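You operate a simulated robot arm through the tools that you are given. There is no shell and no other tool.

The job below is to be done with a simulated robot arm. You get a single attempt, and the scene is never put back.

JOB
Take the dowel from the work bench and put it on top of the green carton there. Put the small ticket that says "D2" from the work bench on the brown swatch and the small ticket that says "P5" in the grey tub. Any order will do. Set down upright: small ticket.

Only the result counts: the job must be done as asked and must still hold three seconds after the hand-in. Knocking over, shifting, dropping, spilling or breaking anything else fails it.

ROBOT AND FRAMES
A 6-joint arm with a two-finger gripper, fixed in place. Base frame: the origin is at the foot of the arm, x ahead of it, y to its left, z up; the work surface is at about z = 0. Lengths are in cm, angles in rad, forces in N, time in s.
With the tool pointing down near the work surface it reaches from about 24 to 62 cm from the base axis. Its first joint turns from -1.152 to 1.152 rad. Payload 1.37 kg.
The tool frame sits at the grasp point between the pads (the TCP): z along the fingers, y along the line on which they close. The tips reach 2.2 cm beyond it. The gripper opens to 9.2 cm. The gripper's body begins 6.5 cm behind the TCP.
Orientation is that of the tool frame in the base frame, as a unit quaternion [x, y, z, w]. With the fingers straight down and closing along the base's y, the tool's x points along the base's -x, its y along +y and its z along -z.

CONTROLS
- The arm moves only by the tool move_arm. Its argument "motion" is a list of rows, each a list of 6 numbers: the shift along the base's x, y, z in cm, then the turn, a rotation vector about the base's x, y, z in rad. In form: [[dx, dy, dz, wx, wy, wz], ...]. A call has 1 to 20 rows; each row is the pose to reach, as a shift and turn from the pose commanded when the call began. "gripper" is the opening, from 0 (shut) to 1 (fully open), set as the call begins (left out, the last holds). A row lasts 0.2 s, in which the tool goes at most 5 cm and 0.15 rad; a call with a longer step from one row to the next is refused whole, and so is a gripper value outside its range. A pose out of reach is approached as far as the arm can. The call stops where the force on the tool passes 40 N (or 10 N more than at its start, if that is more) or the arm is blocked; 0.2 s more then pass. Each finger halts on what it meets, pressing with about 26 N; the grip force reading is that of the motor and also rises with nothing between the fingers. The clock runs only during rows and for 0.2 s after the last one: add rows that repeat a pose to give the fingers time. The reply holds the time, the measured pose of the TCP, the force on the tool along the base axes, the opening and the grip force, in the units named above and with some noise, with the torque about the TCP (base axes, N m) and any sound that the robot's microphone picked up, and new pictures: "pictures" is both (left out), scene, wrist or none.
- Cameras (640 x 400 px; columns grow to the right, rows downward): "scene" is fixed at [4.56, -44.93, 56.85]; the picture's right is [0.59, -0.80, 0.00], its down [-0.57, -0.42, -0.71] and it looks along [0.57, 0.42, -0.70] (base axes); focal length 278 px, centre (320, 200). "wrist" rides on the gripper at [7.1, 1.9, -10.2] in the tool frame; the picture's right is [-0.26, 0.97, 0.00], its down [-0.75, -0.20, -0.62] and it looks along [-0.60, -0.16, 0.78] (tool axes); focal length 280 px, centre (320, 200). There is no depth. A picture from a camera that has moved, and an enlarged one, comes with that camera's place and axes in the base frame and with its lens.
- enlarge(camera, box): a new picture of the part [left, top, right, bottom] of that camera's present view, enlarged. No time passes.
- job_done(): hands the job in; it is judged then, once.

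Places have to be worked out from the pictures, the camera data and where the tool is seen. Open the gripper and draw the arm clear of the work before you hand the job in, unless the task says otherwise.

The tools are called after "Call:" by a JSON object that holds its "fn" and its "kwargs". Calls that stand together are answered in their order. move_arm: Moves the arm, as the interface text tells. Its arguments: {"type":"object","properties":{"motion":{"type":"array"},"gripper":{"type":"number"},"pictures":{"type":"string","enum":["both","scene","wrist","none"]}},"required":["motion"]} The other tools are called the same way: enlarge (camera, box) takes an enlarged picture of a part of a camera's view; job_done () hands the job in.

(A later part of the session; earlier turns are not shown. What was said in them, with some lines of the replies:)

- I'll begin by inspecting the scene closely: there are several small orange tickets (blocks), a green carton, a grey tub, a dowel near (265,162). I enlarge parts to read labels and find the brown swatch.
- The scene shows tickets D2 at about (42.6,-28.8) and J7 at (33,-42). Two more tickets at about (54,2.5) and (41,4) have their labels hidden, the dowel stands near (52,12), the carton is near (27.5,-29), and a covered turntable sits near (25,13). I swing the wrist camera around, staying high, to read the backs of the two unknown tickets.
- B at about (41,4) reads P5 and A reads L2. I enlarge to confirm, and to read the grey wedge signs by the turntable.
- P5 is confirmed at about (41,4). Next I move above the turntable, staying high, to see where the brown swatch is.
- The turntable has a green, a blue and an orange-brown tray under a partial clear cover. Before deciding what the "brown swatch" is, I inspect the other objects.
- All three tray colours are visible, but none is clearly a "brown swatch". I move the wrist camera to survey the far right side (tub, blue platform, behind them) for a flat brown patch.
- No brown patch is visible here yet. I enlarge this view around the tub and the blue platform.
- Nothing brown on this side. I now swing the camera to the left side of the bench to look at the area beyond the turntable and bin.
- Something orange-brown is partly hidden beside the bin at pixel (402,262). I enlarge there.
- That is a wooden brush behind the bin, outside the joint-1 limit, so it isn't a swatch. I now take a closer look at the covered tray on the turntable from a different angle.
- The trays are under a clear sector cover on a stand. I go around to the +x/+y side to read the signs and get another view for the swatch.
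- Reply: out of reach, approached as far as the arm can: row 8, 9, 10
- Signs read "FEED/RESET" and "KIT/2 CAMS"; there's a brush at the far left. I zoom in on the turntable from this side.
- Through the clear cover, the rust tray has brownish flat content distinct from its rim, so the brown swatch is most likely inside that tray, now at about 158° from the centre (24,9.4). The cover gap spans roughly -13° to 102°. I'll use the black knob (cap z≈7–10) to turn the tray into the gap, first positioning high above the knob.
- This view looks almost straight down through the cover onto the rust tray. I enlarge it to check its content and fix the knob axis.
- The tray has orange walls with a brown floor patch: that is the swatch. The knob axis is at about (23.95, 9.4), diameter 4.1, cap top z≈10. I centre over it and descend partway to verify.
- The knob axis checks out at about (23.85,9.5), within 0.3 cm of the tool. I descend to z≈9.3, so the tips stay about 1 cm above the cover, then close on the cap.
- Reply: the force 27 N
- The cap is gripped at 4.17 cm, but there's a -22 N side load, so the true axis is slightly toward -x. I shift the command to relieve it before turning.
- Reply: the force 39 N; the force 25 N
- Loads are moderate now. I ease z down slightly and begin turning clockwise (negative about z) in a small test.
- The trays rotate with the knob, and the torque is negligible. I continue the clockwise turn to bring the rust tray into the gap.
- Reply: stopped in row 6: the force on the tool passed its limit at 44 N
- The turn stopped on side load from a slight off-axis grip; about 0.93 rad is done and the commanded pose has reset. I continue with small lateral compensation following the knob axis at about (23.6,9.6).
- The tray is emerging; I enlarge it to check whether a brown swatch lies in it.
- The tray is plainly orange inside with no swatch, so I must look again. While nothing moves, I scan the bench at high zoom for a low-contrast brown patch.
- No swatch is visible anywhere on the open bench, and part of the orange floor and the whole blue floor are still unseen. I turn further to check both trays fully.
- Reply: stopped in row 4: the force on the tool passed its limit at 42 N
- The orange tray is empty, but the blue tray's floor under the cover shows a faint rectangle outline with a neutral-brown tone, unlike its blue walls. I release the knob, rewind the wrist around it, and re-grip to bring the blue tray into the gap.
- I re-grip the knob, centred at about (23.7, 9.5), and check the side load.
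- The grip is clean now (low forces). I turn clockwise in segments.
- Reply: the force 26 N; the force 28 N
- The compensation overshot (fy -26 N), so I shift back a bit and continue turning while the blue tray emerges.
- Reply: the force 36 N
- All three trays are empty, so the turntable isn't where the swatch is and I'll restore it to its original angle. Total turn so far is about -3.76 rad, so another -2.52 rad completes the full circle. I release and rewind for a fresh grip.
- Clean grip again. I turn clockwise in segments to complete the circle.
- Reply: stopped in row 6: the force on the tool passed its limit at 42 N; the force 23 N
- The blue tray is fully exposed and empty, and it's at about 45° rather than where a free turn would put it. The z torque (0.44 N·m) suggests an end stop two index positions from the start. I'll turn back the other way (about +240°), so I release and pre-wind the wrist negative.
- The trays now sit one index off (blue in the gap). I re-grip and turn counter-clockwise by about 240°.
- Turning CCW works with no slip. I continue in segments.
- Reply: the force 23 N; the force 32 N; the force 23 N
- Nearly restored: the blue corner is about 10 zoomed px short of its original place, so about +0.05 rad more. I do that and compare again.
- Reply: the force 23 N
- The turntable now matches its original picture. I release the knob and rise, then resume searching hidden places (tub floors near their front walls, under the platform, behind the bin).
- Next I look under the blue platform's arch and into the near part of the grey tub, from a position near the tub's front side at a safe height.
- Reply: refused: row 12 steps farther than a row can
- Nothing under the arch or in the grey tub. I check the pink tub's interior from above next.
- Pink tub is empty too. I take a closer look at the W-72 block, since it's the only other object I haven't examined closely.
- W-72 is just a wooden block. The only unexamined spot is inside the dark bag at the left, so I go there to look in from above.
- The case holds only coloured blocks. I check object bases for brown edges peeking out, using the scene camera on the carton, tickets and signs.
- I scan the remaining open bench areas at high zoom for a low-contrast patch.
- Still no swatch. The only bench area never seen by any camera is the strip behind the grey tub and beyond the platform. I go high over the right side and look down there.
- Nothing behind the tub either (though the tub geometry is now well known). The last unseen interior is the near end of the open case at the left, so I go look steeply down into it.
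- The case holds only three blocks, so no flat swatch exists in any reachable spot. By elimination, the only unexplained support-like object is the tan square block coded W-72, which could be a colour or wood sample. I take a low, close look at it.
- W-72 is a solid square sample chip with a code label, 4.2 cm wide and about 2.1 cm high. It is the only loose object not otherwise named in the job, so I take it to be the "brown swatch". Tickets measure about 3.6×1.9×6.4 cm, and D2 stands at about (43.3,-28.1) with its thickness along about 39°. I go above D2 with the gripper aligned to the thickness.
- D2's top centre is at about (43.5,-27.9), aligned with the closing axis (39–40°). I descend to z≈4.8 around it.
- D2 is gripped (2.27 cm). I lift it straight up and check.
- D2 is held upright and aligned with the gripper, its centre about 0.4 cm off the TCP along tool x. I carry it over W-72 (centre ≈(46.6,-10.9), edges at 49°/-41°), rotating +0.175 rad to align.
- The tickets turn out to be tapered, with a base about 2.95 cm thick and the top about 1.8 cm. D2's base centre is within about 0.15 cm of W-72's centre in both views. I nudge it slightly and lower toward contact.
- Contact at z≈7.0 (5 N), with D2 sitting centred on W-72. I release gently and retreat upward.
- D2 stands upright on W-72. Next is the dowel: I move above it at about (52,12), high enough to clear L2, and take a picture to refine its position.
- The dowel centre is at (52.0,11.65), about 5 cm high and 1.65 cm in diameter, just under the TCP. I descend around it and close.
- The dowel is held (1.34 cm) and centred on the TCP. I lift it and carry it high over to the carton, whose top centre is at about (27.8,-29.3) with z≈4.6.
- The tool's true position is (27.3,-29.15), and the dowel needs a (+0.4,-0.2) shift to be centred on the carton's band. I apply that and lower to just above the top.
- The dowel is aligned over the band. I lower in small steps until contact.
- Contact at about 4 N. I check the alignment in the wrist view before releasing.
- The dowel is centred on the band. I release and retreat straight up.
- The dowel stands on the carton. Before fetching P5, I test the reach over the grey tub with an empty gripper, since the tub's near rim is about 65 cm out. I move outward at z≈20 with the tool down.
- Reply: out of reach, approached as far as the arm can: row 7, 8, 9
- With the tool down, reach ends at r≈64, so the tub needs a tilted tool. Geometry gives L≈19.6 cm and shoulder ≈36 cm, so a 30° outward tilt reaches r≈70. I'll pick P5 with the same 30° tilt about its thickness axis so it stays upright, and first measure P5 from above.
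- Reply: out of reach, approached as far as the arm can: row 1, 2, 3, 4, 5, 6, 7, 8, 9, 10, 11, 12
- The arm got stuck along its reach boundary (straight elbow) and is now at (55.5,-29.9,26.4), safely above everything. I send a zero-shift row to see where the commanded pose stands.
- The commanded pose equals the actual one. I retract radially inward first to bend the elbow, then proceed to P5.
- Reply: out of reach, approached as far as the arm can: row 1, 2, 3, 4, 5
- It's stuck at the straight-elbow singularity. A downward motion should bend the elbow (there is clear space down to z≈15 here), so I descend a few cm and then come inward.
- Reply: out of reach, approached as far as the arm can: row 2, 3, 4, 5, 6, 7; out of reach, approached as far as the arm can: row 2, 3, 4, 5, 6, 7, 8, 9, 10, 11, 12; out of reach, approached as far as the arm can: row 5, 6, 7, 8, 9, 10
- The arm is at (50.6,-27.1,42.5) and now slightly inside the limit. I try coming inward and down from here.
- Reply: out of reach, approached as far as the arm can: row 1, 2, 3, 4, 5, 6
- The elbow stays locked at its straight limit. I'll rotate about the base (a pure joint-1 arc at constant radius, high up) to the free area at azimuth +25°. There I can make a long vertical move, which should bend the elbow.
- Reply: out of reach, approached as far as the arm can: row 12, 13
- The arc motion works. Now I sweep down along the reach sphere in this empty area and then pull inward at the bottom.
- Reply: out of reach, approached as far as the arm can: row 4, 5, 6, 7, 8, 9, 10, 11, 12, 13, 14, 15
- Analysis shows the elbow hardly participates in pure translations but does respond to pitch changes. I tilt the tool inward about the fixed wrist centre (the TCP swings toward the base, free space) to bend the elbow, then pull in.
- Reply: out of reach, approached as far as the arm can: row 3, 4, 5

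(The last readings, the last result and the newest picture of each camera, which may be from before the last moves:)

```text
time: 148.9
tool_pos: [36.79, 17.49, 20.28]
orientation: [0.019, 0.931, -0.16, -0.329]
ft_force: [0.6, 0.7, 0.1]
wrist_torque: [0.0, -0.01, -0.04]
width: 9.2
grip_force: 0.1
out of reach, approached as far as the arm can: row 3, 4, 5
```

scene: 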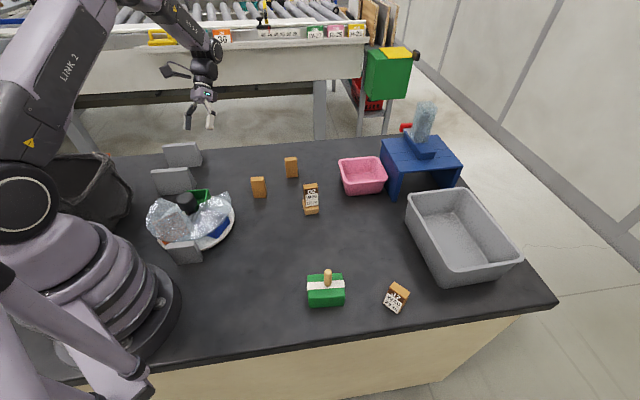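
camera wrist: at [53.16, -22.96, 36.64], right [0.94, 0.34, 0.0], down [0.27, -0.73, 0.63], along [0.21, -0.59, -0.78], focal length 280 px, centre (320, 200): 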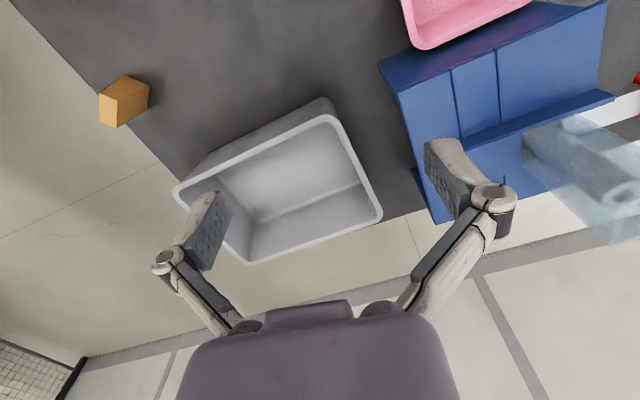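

Escaped. I un-tilt the tool back to pointing down while moving above P5's area.

Call:
{"fn": "move_arm", "kwargs": {"motion": [[1.1, -2.6, 0, 0.063, -0.136, 0], [2.2, -5.2, 0, 0.126, -0.272, 0], [3.3, -7.8, 0, 0.189, -0.4085, 0], [4.4, -10.4, 0, 0.252, -0.545, 0], [5.6, -12.9, 0, 0.315, -0.681, 0], [5.6, -12.9, 0, 0.315, -0.681, 0]], "pictures": "none"}}

Call:
{"fn": "move_arm", "kwargs": {"motion": [[0, 0, 0, 0, 0, -0.15], [0, 0, 0, 0, 0, -0.3], [0, 0, 0, 0, 0, -0.45], [0, 0, -1, 0, 0, -0.6], [0, 0, -2, 0, 0, -0.75], [0, 0, -3, 0, 0, -0.9], [0, 0, -3, 0, 0, -0.92], [0, 0, -3, 0, 0, -0.92]], "pictures": "wrist"}}

Call:
{"fn": "enlarge", "kwargs": {"camera": "wrist", "box": [250, 20, 410, 160]}}

```text
time: 150.3
tool_pos: [42.08, 4.26, 19.74]
orientation: [0.021, 1.0, 0.001, 0.002]
ft_force: [0.2, -1.1, -0.4]
wrist_torque: [0.02, -0.02, -0.02]
width: 9.2
grip_force: 0.0
```

```text
time: 152.1
tool_pos: [42.28, 4.18, 16.96]
orientation: [0.463, 0.886, 0.0, 0.001]
ft_force: [0.2, -1.5, 0.1]
wrist_torque: [-0.04, 0.0, 0.0]
width: 9.19
grip_force: 0.1
camera wrist: at [39.89, 11.13, 27.12], right [0.94, 0.34, 0.0], down [0.26, -0.73, 0.63], along [0.21, -0.59, -0.78], focal length 280 px, centre (320, 200)
```

wrist: 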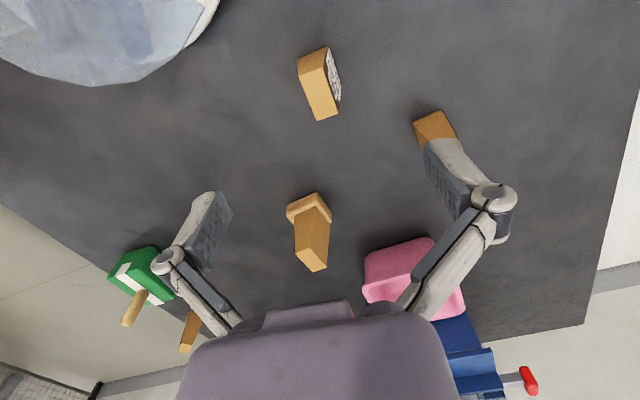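

```text
2.86 times, centred on (330, 90) of wrist
camera zoom: at [39.89, 11.13, 27.12], right [0.94, 0.34, 0.0], down [0.26, -0.73, 0.63], along [0.21, -0.59, -0.78], focal length 801 px, centre (291, 514)
```

zoom: 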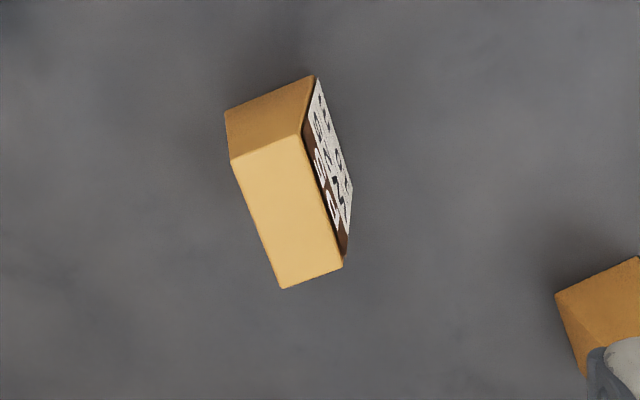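

P5's centre is at (42.2,4.55) with thickness axis at about 39.5°. I yaw +0.08 to align, then tilt the tool 30° toward azimuth -50.5° (about the closing axis) while holding the TCP high.

Call:
{"fn": "move_arm", "kwargs": {"motion": [[-0.05, 0.2, 0, 0, 0, 0.082], [-0.05, 0.2, 0, 0, 0, 0.082]], "pictures": "none"}}

Call:
{"fn": "move_arm", "kwargs": {"motion": [[0, 0, 0, -0.101, -0.0833, 0], [0, 0, 0, -0.202, -0.1665, 0], [0, 0, 0, -0.303, -0.2498, 0], [0, 0, 0, -0.404, -0.333, 0], [0, 0, 0, -0.404, -0.333, 0]]}}

```text
time: 152.7
tool_pos: [42.24, 4.46, 16.88]
orientation: [0.426, 0.905, 0.0, 0.001]
ft_force: [-0.1, 0.0, 0.4]
wrist_torque: [0.0, 0.05, -0.03]
width: 9.2
grip_force: 0.1
```

```text
time: 153.9
tool_pos: [42.23, 4.37, 16.92]
orientation: [0.41, 0.875, -0.11, 0.235]
ft_force: [-0.5, -0.3, 0.9]
wrist_torque: [0.02, -0.02, 0.03]
width: 9.18
grip_force: 0.1
camera wrist: at [36.69, 14.3, 22.15], right [0.89, 0.44, 0.13], down [0.06, -0.39, 0.92], along [0.46, -0.81, -0.37], focal length 280 px, centre (320, 200)
```

scene: 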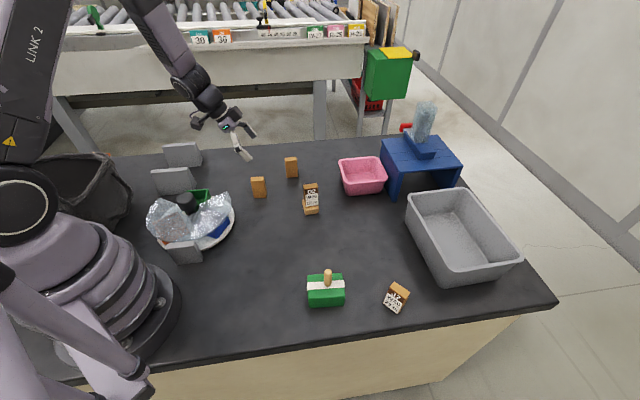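
wrist: 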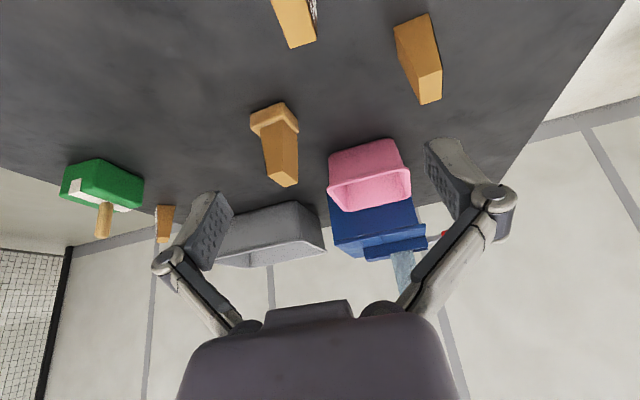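

Tilt achieved. I descend vertically around P5 to z≈4.6.

Call:
{"fn": "move_arm", "kwargs": {"motion": [[0, 0.1, -3, 0, 0, 0], [0, 0.1, -6, 0, 0, 0], [0, 0.1, -8.5, 0, 0, 0], [0, 0.1, -10.5, 0, 0, 0], [0, 0.1, -12.3, 0, 0, 0], [0, 0.1, -12.3, 0, 0, 0]]}}

Call:
{"fn": "enlarge", "kwargs": {"camera": "scene", "box": [210, 140, 310, 220]}}

```text
time: 155.3
tool_pos: [42.46, 4.52, 4.43]
orientation: [0.41, 0.874, -0.11, 0.236]
ft_force: [-0.5, 1.3, -0.2]
wrist_torque: [-0.02, 0.02, 0.0]
width: 9.22
grip_force: 0.1
camera wrist: at [36.81, 14.5, 9.75], right [0.89, 0.44, 0.13], down [0.06, -0.39, 0.92], along [0.46, -0.81, -0.37], focal length 280 px, centre (320, 200)
```

scene: 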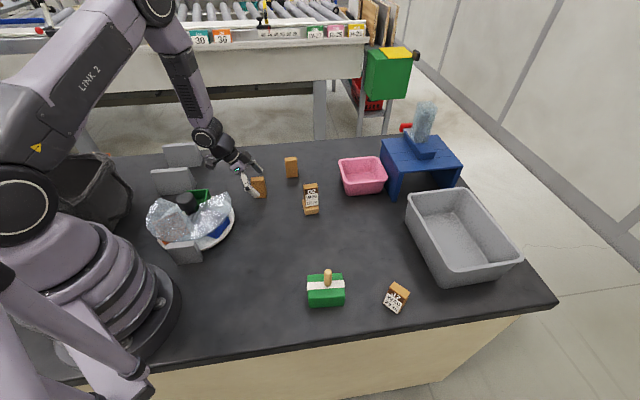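
wrist: 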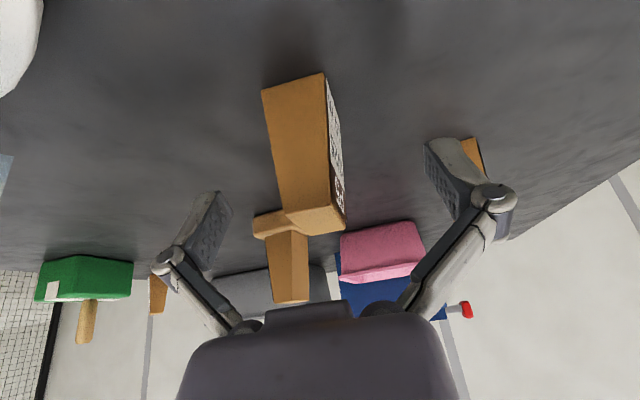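

```text
5.00 times, centred on (260, 180) of scene
camera zoom: at [4.56, -44.93, 56.85], right [0.59, -0.8, 0.0], down [-0.57, -0.42, -0.71], along [0.57, 0.42, -0.7], focal length 1389 px, centre (620, 300)
```

zoom: 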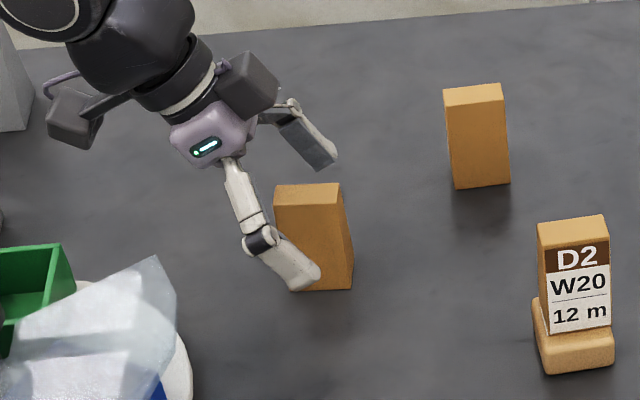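

The fingers straddle P5 correctly. I close the gripper.

Call:
{"fn": "move_arm", "kwargs": {"motion": [[0, 0, 0, 0, 0, 0], [0, 0, 0, 0, 0, 0], [0, 0, 0, 0, 0, 0], [0, 0, 0, 0, 0, 0], [0, 0, 0, 0, 0, 0], [0, 0, 0, 0, 0, 0], [0, 0, 0, 0, 0, 0]], "gripper": 0.08}}

Call:
{"fn": "enlarge", "kwargs": {"camera": "scene", "box": [210, 140, 310, 220]}}

```text
time: 156.9
tool_pos: [42.3, 4.58, 4.5]
orientation: [0.41, 0.874, -0.11, 0.236]
ft_force: [0.0, -0.4, 3.7]
wrist_torque: [-0.04, 0.0, 0.04]
width: 2.39
grip_force: 26.5
camera wrist: at [36.83, 14.49, 9.79], right [0.89, 0.44, 0.13], down [0.06, -0.39, 0.92], along [0.46, -0.81, -0.37], focal length 280 px, centre (320, 200)
```

scene: 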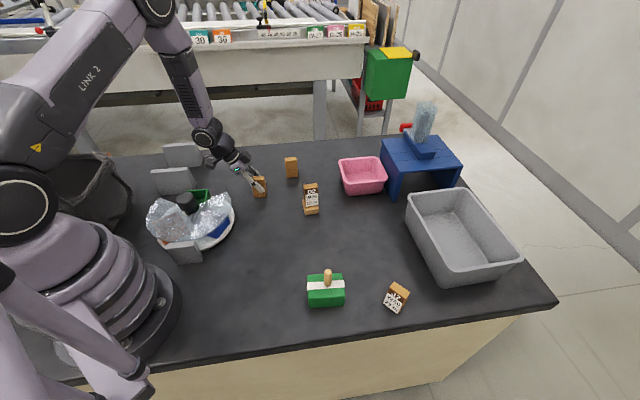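
wrist: 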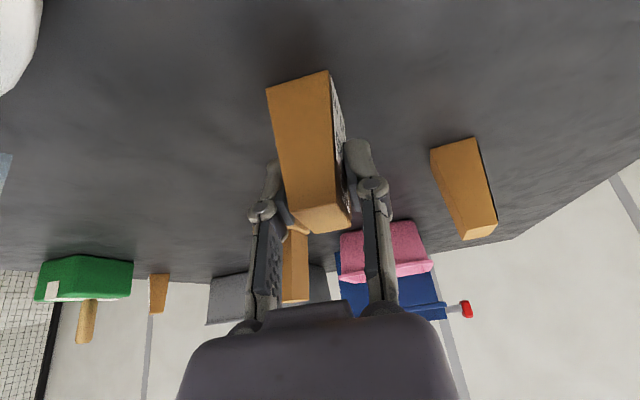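

```text
5.00 times, centred on (260, 180) of scene
camera zoom: at [4.55, -44.93, 56.85], right [0.59, -0.8, 0.0], down [-0.57, -0.42, -0.71], along [0.57, 0.42, -0.7], focal length 1389 px, centre (620, 300)
```

zoom: 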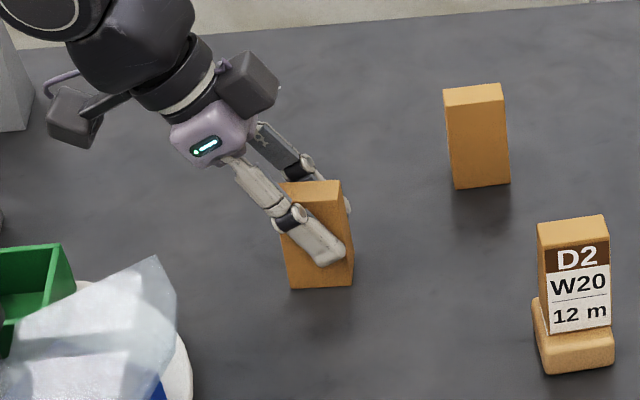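

P5 is gripped (2.39 cm). I lift it straight up and verify it stays upright.

Call:
{"fn": "move_arm", "kwargs": {"motion": [[0, 0, 1, 0, 0, 0], [0, 0, 3, 0, 0, 0], [0, 0, 6, 0, 0, 0], [0, 0, 10, 0, 0, 0], [0, 0, 14.5, 0, 0, 0], [0, 0, 14.5, 0, 0, 0]]}}

Call:
{"fn": "enlarge", "kwargs": {"camera": "scene", "box": [190, 90, 310, 180]}}

```text
time: 158.3
tool_pos: [42.66, 4.5, 18.78]
orientation: [0.41, 0.874, -0.111, 0.235]
ft_force: [0.3, 0.1, -0.4]
wrist_torque: [0.0, 0.01, 0.01]
width: 2.36
grip_force: 25.8
camera wrist: at [37.06, 14.43, 23.99], right [0.89, 0.44, 0.13], down [0.06, -0.39, 0.92], along [0.46, -0.81, -0.37], focal length 280 px, centre (320, 200)
```

scene: 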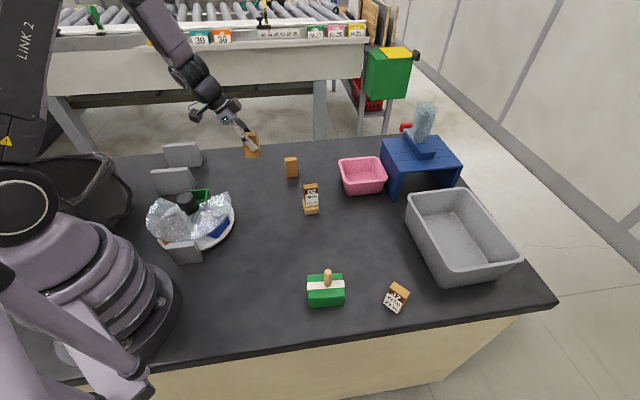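
wrist: 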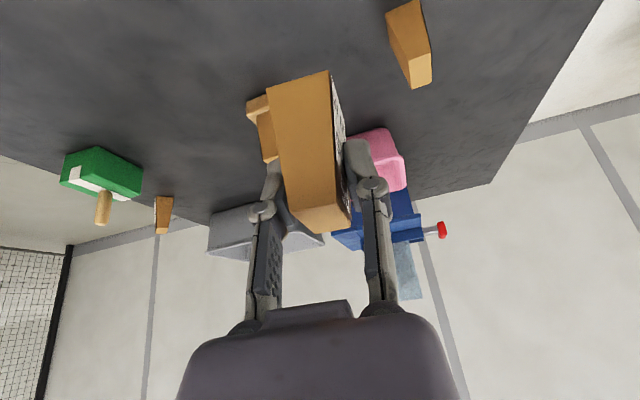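

```text
4.44 times, centred on (250, 135) of scene
camera zoom: at [4.55, -44.93, 56.85], right [0.59, -0.8, 0.0], down [-0.57, -0.42, -0.71], along [0.57, 0.42, -0.7], focal length 1234 px, centre (631, 489)
```

zoom: 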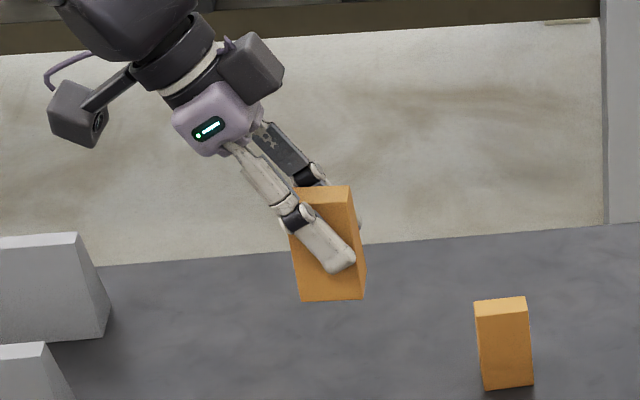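

P5 is upright in the gripper. I carry it at height to above the grey tub, target TCP ≈(52.1,-46.9).

Call:
{"fn": "move_arm", "kwargs": {"motion": [[0.7, -4, 0.5, 0, 0, 0.01], [1.4, -8, 0.5, 0, 0, 0.02], [2.1, -12, 0.5, 0, 0, 0.03], [2.8, -16, 0.5, 0, 0, 0.04], [3.5, -20, 0.5, 0, 0, 0.05], [4.2, -24, 0.5, 0, 0, 0.06], [4.9, -28, 0.5, 0, 0, 0.07], [5.6, -32, 0.5, 0, 0, 0.08], [6.4, -36, 0.5, 0, 0, 0.09], [7.2, -40, 0.5, 0, 0, 0.1], [8, -44, 0.5, 0, 0, 0.106], [8.8, -48, 0.5, 0, 0, 0.106], [9.4, -51.4, 0.5, 0, 0, 0.106], [9.4, -51.4, 0.5, 0, 0, 0.106]]}}

Call:
{"fn": "enlarge", "kwargs": {"camera": "scene", "box": [390, 100, 550, 300]}}

```text
time: 161.3
tool_pos: [51.72, -47.1, 19.66]
orientation: [0.364, 0.894, -0.098, 0.241]
ft_force: [-0.3, 1.3, -0.2]
wrist_torque: [0.0, 0.04, 0.0]
width: 2.37
grip_force: 26.4
camera wrist: at [45.2, -37.83, 24.93], right [0.84, 0.53, 0.13], down [0.1, -0.38, 0.92], along [0.54, -0.75, -0.37], focal length 280 px, centre (320, 200)
```

scene: 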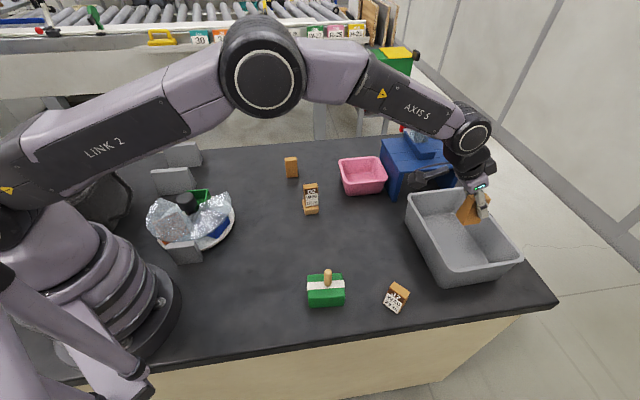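
wrist: 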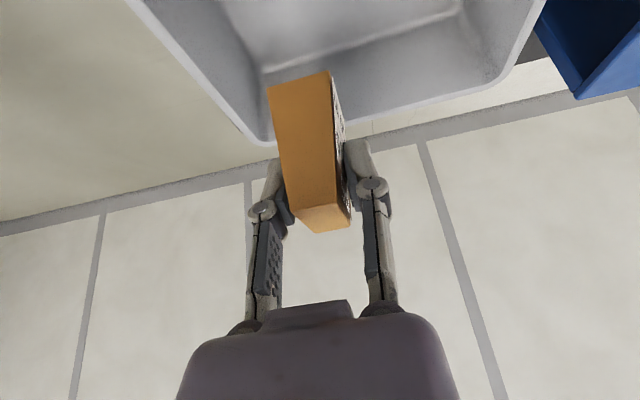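

```text
2.00 times, centred on (470, 200) of scene
camera zoom: at [4.55, -44.93, 56.85], right [0.59, -0.8, 0.0], down [-0.57, -0.42, -0.71], along [0.57, 0.42, -0.7], focal length 555 px, centre (20, 200)
```

zoom: 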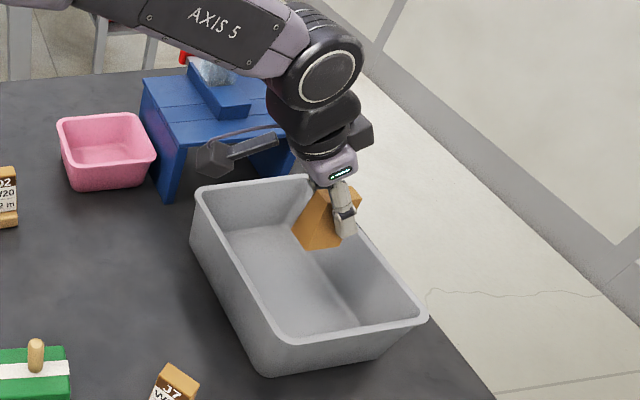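

Positioned over the tub interior (n≈70, about 4 cm inside the near wall), without reach problems. I lower to just above the floor.

Call:
{"fn": "move_arm", "kwargs": {"motion": [[0, 0, -3, 0, 0, 0], [0, 0, -6, 0, 0, 0], [0, 0, -9, 0, 0, 0], [0, 0, -11.5, 0, 0, 0], [0, 0, -13, 0, 0, 0], [0, 0, -13, 0, 0, 0]]}}

Call:
{"fn": "enlarge", "kwargs": {"camera": "scene", "box": [390, 140, 530, 300]}}

```text
time: 162.7
tool_pos: [51.86, -46.9, 6.72]
orientation: [0.364, 0.895, -0.098, 0.241]
ft_force: [0.5, 0.3, -0.4]
wrist_torque: [-0.02, 0.01, 0.02]
width: 2.38
grip_force: 25.5
camera wrist: at [45.17, -37.71, 12.07], right [0.84, 0.53, 0.13], down [0.1, -0.38, 0.92], along [0.54, -0.75, -0.37], focal length 280 px, centre (320, 200)
```

scene: 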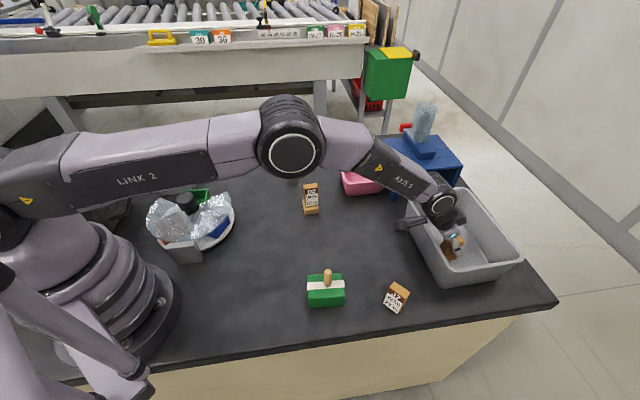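
wrist: 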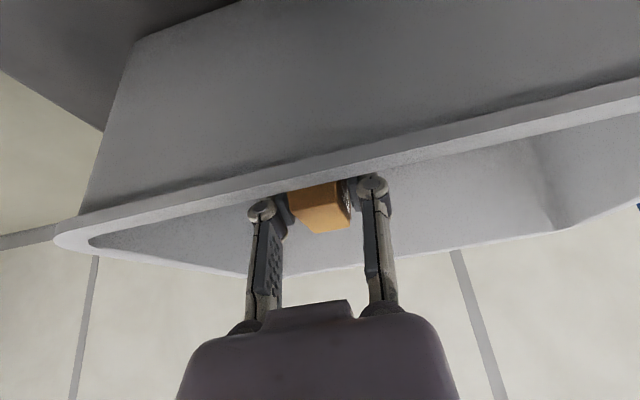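

```text
2.50 times, centred on (460, 220) of scene
camera zoom: at [4.56, -44.93, 56.85], right [0.59, -0.8, 0.0], down [-0.57, -0.42, -0.71], along [0.57, 0.42, -0.7], focal length 694 px, centre (-30, 150)
```

zoom: 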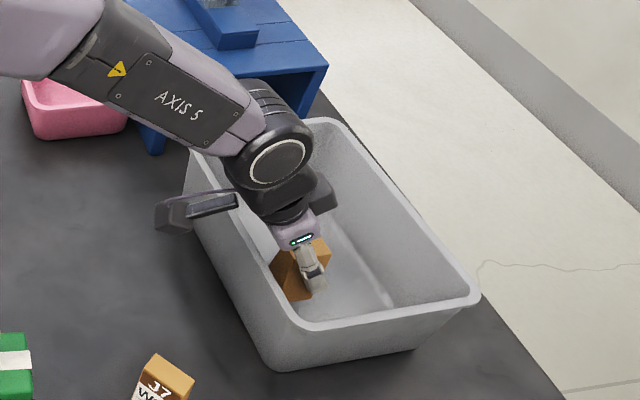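

No contact so far, and the wrist is clear of the rim. I lower slowly to touch the floor.

Call:
{"fn": "move_arm", "kwargs": {"motion": [[0, 0, -0.5, 0, 0, 0], [0, 0, -1.0, 0, 0, 0], [0, 0, -1.2, 0, 0, 0]], "pictures": "none"}}

Call:
{"fn": "move_arm", "kwargs": {"motion": [[0, 0, -0.15, 0, 0, 0], [0, 0, -0.3, 0, 0, 0]], "pictures": "none"}}

```text
time: 163.5
tool_pos: [51.69, -46.93, 5.48]
orientation: [0.363, 0.895, -0.097, 0.24]
ft_force: [-0.2, 0.5, -0.5]
wrist_torque: [-0.03, 0.0, 0.01]
width: 2.37
grip_force: 26.3
```

```text
time: 164.1
tool_pos: [51.61, -46.82, 5.11]
orientation: [0.363, 0.895, -0.098, 0.241]
ft_force: [0.6, 0.3, 0.6]
wrist_torque: [-0.04, 0.01, 0.0]
width: 2.36
grip_force: 25.9
```

Call:
{"fn": "move_arm", "kwargs": {"motion": [[0, 0, -0.1, 0, 0, 0], [0, 0, -0.15, 0, 0, 0]], "pictures": "none"}}

Call:
{"fn": "move_arm", "kwargs": {"motion": [[0, 0, -0.1, 0, 0, 0], [0, 0, -0.1, 0, 0, 0]], "pictures": "none"}}

```text
time: 164.7
tool_pos: [51.81, -46.87, 5.03]
orientation: [0.363, 0.894, -0.1, 0.242]
ft_force: [-4.4, 1.1, 15.0]
wrist_torque: [0.06, 0.25, 0.0]
width: 2.37
grip_force: 25.8
```

```text
time: 165.3
tool_pos: [51.88, -46.96, 5.04]
orientation: [0.363, 0.894, -0.099, 0.243]
ft_force: [-1.6, -1.8, 23.1]
wrist_torque: [-0.03, 0.14, 0.0]
width: 2.37
grip_force: 26.3
```

The ticket is firmly on the tub floor (23 N). I ease off slightly and open the gripper.

Call:
{"fn": "move_arm", "kwargs": {"motion": [[0, 0, 0.12, 0, 0, 0], [0, 0, 0.12, 0, 0, 0]], "pictures": "none"}}

Call:
{"fn": "move_arm", "kwargs": {"motion": [[0, 0, 0, 0, 0, 0], [0, 0, 0, 0, 0, 0], [0, 0, 0, 0, 0, 0], [0, 0, 0, 0, 0, 0]], "gripper": 0.6}}

Call:
{"fn": "enlarge", "kwargs": {"camera": "scene", "box": [400, 180, 530, 290]}}

```text
time: 165.9
tool_pos: [51.82, -46.81, 5.17]
orientation: [0.363, 0.895, -0.098, 0.242]
ft_force: [4.0, -3.3, 17.9]
wrist_torque: [-0.13, -0.21, 0.0]
width: 2.37
grip_force: 26.2
```

```text
time: 166.9
tool_pos: [51.62, -46.77, 4.97]
orientation: [0.363, 0.895, -0.098, 0.24]
ft_force: [-0.3, 1.0, -0.5]
wrist_torque: [-0.02, -0.01, -0.03]
width: 5.52
grip_force: 0.2
camera wrist: at [45.06, -37.57, 10.19], right [0.84, 0.53, 0.13], down [0.1, -0.38, 0.92], along [0.54, -0.75, -0.37], focal length 280 px, centre (320, 200)
```

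scene: 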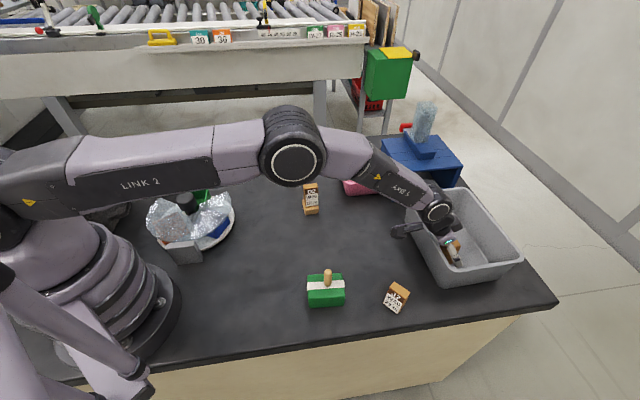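
wrist: 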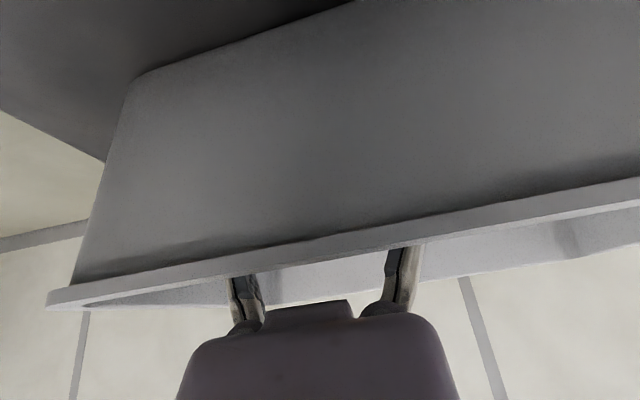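

```text
3.64 times, centred on (465, 235) of scene
camera zoom: at [4.56, -44.93, 56.85], right [0.59, -0.8, 0.0], down [-0.57, -0.42, -0.71], along [0.57, 0.42, -0.7], focal length 1010 px, centre (-207, 73)
```

zoom: 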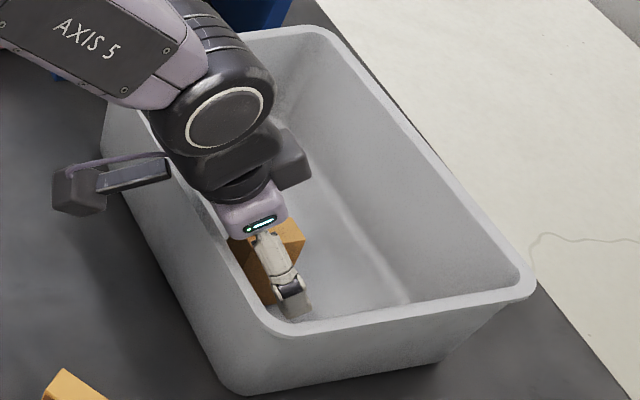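

Released. I withdraw straight up out of the tub.

Call:
{"fn": "move_arm", "kwargs": {"motion": [[0, 0, 1, 0, 0, 0], [0, 0, 3, 0, 0, 0], [0, 0, 6, 0, 0, 0], [0, 0, 10, 0, 0, 0], [0, 0, 14.5, 0, 0, 0], [0, 0, 14.5, 0, 0, 0]], "pictures": "none"}}

Call:
{"fn": "move_arm", "kwargs": {"motion": [[-3, 2.9, 1, 0, 0, 0], [-6, 5.8, 2, 0, 0, 0], [-9, 8.7, 3, 0, 0, 0], [-12, 11.6, 4, 0, 0, 0], [-14, 13.5, 5, 0, 0, 0], [-14, 13.5, 5, 0, 0, 0]]}}

Call:
{"fn": "enlarge", "kwargs": {"camera": "scene", "box": [400, 180, 530, 290]}}

Call:
{"fn": "enlarge", "kwargs": {"camera": "wrist", "box": [150, 0, 500, 250]}}

```text
time: 168.3
tool_pos: [51.61, -46.67, 19.47]
orientation: [0.363, 0.895, -0.098, 0.241]
ft_force: [0.0, 0.6, -0.7]
wrist_torque: [0.0, -0.01, 0.0]
width: 5.52
grip_force: 0.0
```

```text
time: 169.7
tool_pos: [37.42, -33.23, 24.61]
orientation: [0.364, 0.895, -0.097, 0.241]
ft_force: [0.5, -0.2, 0.5]
wrist_torque: [0.0, 0.02, 0.02]
width: 5.52
grip_force: 0.1
camera wrist: at [30.93, -24.07, 29.87], right [0.84, 0.53, 0.13], down [0.1, -0.38, 0.92], along [0.54, -0.75, -0.37], focal length 280 px, centre (320, 200)
```

scene: 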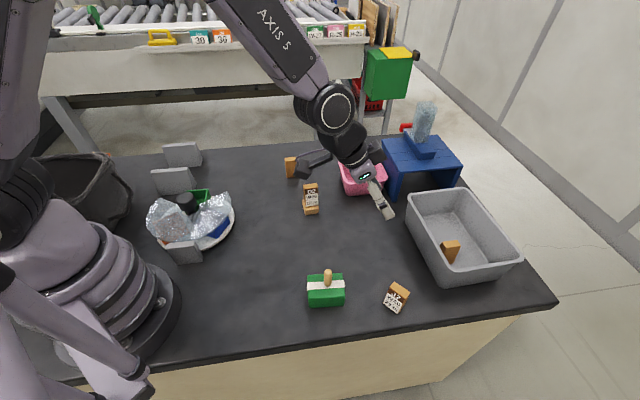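
wrist: 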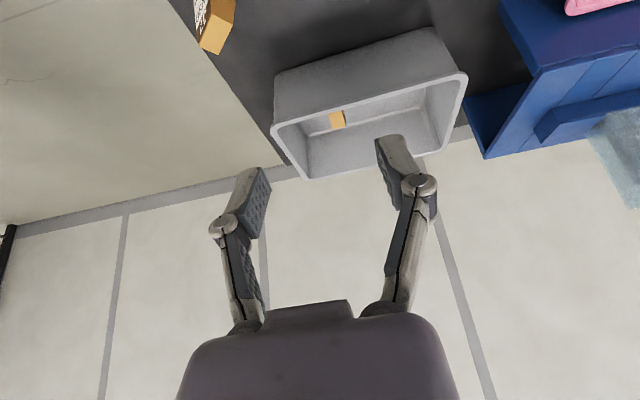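

```text
3.64 times, centred on (465, 235) of scene
camera zoom: at [4.55, -44.93, 56.85], right [0.59, -0.8, 0.0], down [-0.57, -0.42, -0.71], along [0.57, 0.42, -0.7], focal length 1010 px, centre (-207, 73)
```

zoom: 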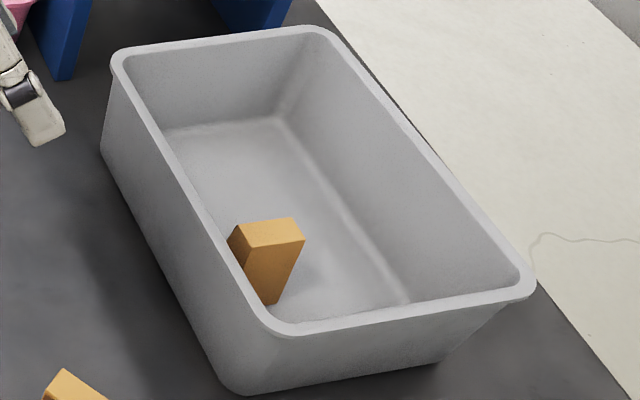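

```text
1.60 times, centred on (325, 125) of wrist
camera zoom: at [30.93, -24.07, 29.87], right [0.84, 0.53, 0.13], down [0.1, -0.38, 0.92], along [0.54, -0.75, -0.37], focal length 449 px, centre (312, 320)
```

zoom: 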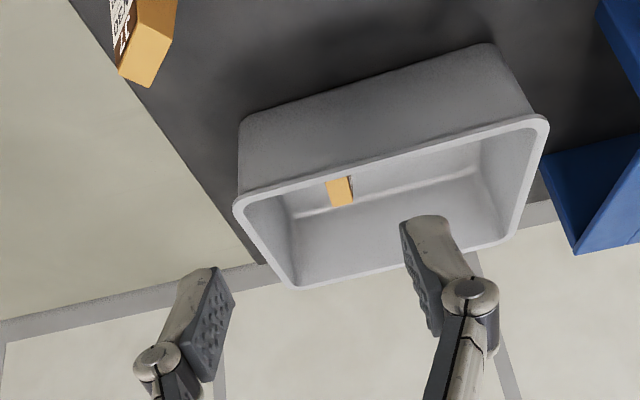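

P5 stands upright in the grey tub. I un-tilt the tool, open fully and move clear to a high, neutral pose for a final inspection.

Call:
{"fn": "move_arm", "kwargs": {"motion": [[-0.2, 3.5, 1.5, 0.0733, 0.0748, 0], [-0.4, 7, 3, 0.1466, 0.1496, 0], [-0.6, 10.5, 4.5, 0.22, 0.2244, 0], [-0.8, 14, 6, 0.2933, 0.2992, 0], [-1, 17.5, 7.5, 0.3666, 0.374, 0], [-1.2, 21, 7.5, 0.3666, 0.374, 0], [-1.4, 25, 7.5, 0.3666, 0.374, 0], [-1.4, 25, 7.5, 0.3666, 0.374, 0]], "gripper": 1.0}}

Call:
{"fn": "enlarge", "kwargs": {"camera": "scene", "box": [250, 150, 410, 320]}}

Call:
{"fn": "enlarge", "kwargs": {"camera": "scene", "box": [400, 180, 530, 290]}}

```text
time: 171.5
tool_pos: [35.89, -8.12, 32.11]
orientation: [0.377, 0.926, 0.0, 0.001]
ft_force: [0.8, 0.5, -0.3]
wrist_torque: [0.02, 0.01, -0.01]
width: 9.21
grip_force: 0.1
camera wrist: at [32.32, -1.82, 42.32], right [0.86, 0.51, 0.0], down [0.4, -0.67, 0.63], along [0.32, -0.54, -0.78], focal length 280 px, centre (320, 200)
```

scene: 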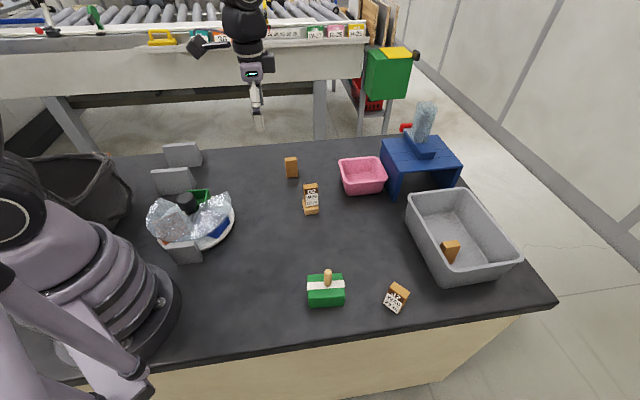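
wrist: 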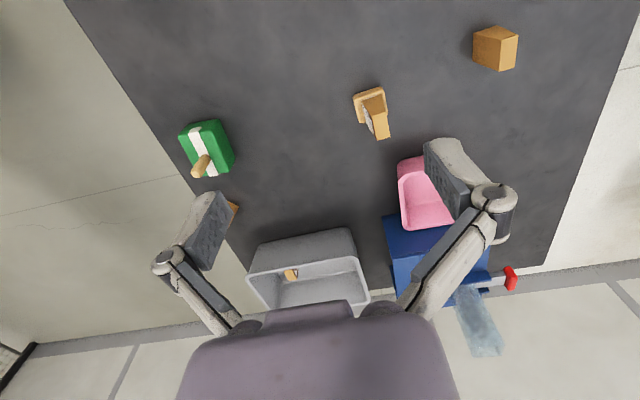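

```text
2.35 times, centred on (330, 235) of scene
camera zoom: at [4.56, -44.93, 56.85], right [0.59, -0.8, 0.0], down [-0.57, -0.42, -0.71], along [0.57, 0.42, -0.7], focal length 654 px, centre (296, 118)
```

zoom: 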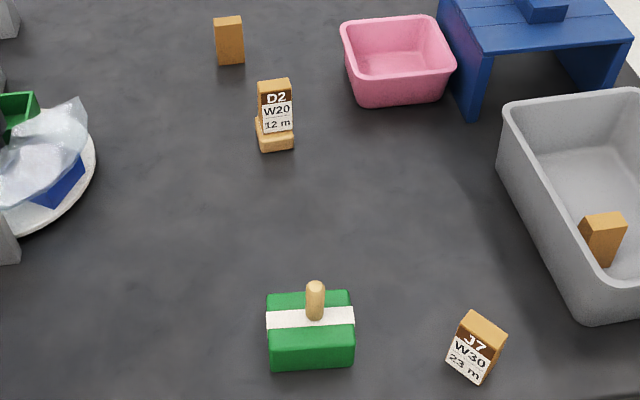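

```text
3.64 times, centred on (465, 235) of scene
camera zoom: at [4.56, -44.93, 56.85], right [0.59, -0.8, 0.0], down [-0.57, -0.42, -0.71], along [0.57, 0.42, -0.7], focal length 1010 px, centre (-207, 73)
```

zoom: 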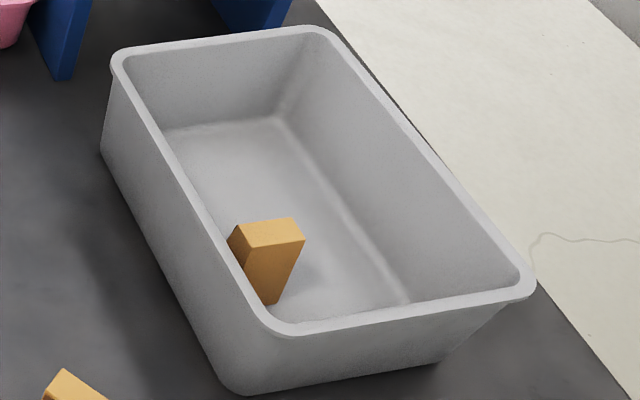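

Everything is stable: the dowel is on the carton, D2 is upright on the tan W-72 sample chip (my best identification of the brown swatch), and P5 is upright in the grey tub. The turntable is back at its original angle, and the gripper is open and clear. I hand in the job.

Call:
{"fn": "job_done", "kwargs": {}}

```text
The job is handed in.
```

I've handed the job in, but one of the three placements rests on a guess: I never found an object that was clearly a brown swatch.

- **Dowel:** it stands upright on top of the green carton, centred on the white band.
- **Ticket P5:** it stands upright in the grey tub. The tub was beyond straight-down reach, so I placed the ticket with the gripper tilted.
- **Ticket D2:** it stands upright on the tan wooden block marked "W-72". I searched the open bench, both tubs, the turntable trays, under the blue stand and the dark case, and found no flat brown patch. W-72 was the only loose object left that could be a sample chip, so I took it to be the swatch. If the real swatch is elsewhere, this part is wrong.

**Turntable:** while searching, I turned it by its knob to look inside the covered trays. I turned it back and matched it by eye to the starting picture, so its angle may be off slightly.

The other objects on the bench looked undisturbed in the last pictures. The gripper is open and the arm is clear of the work.
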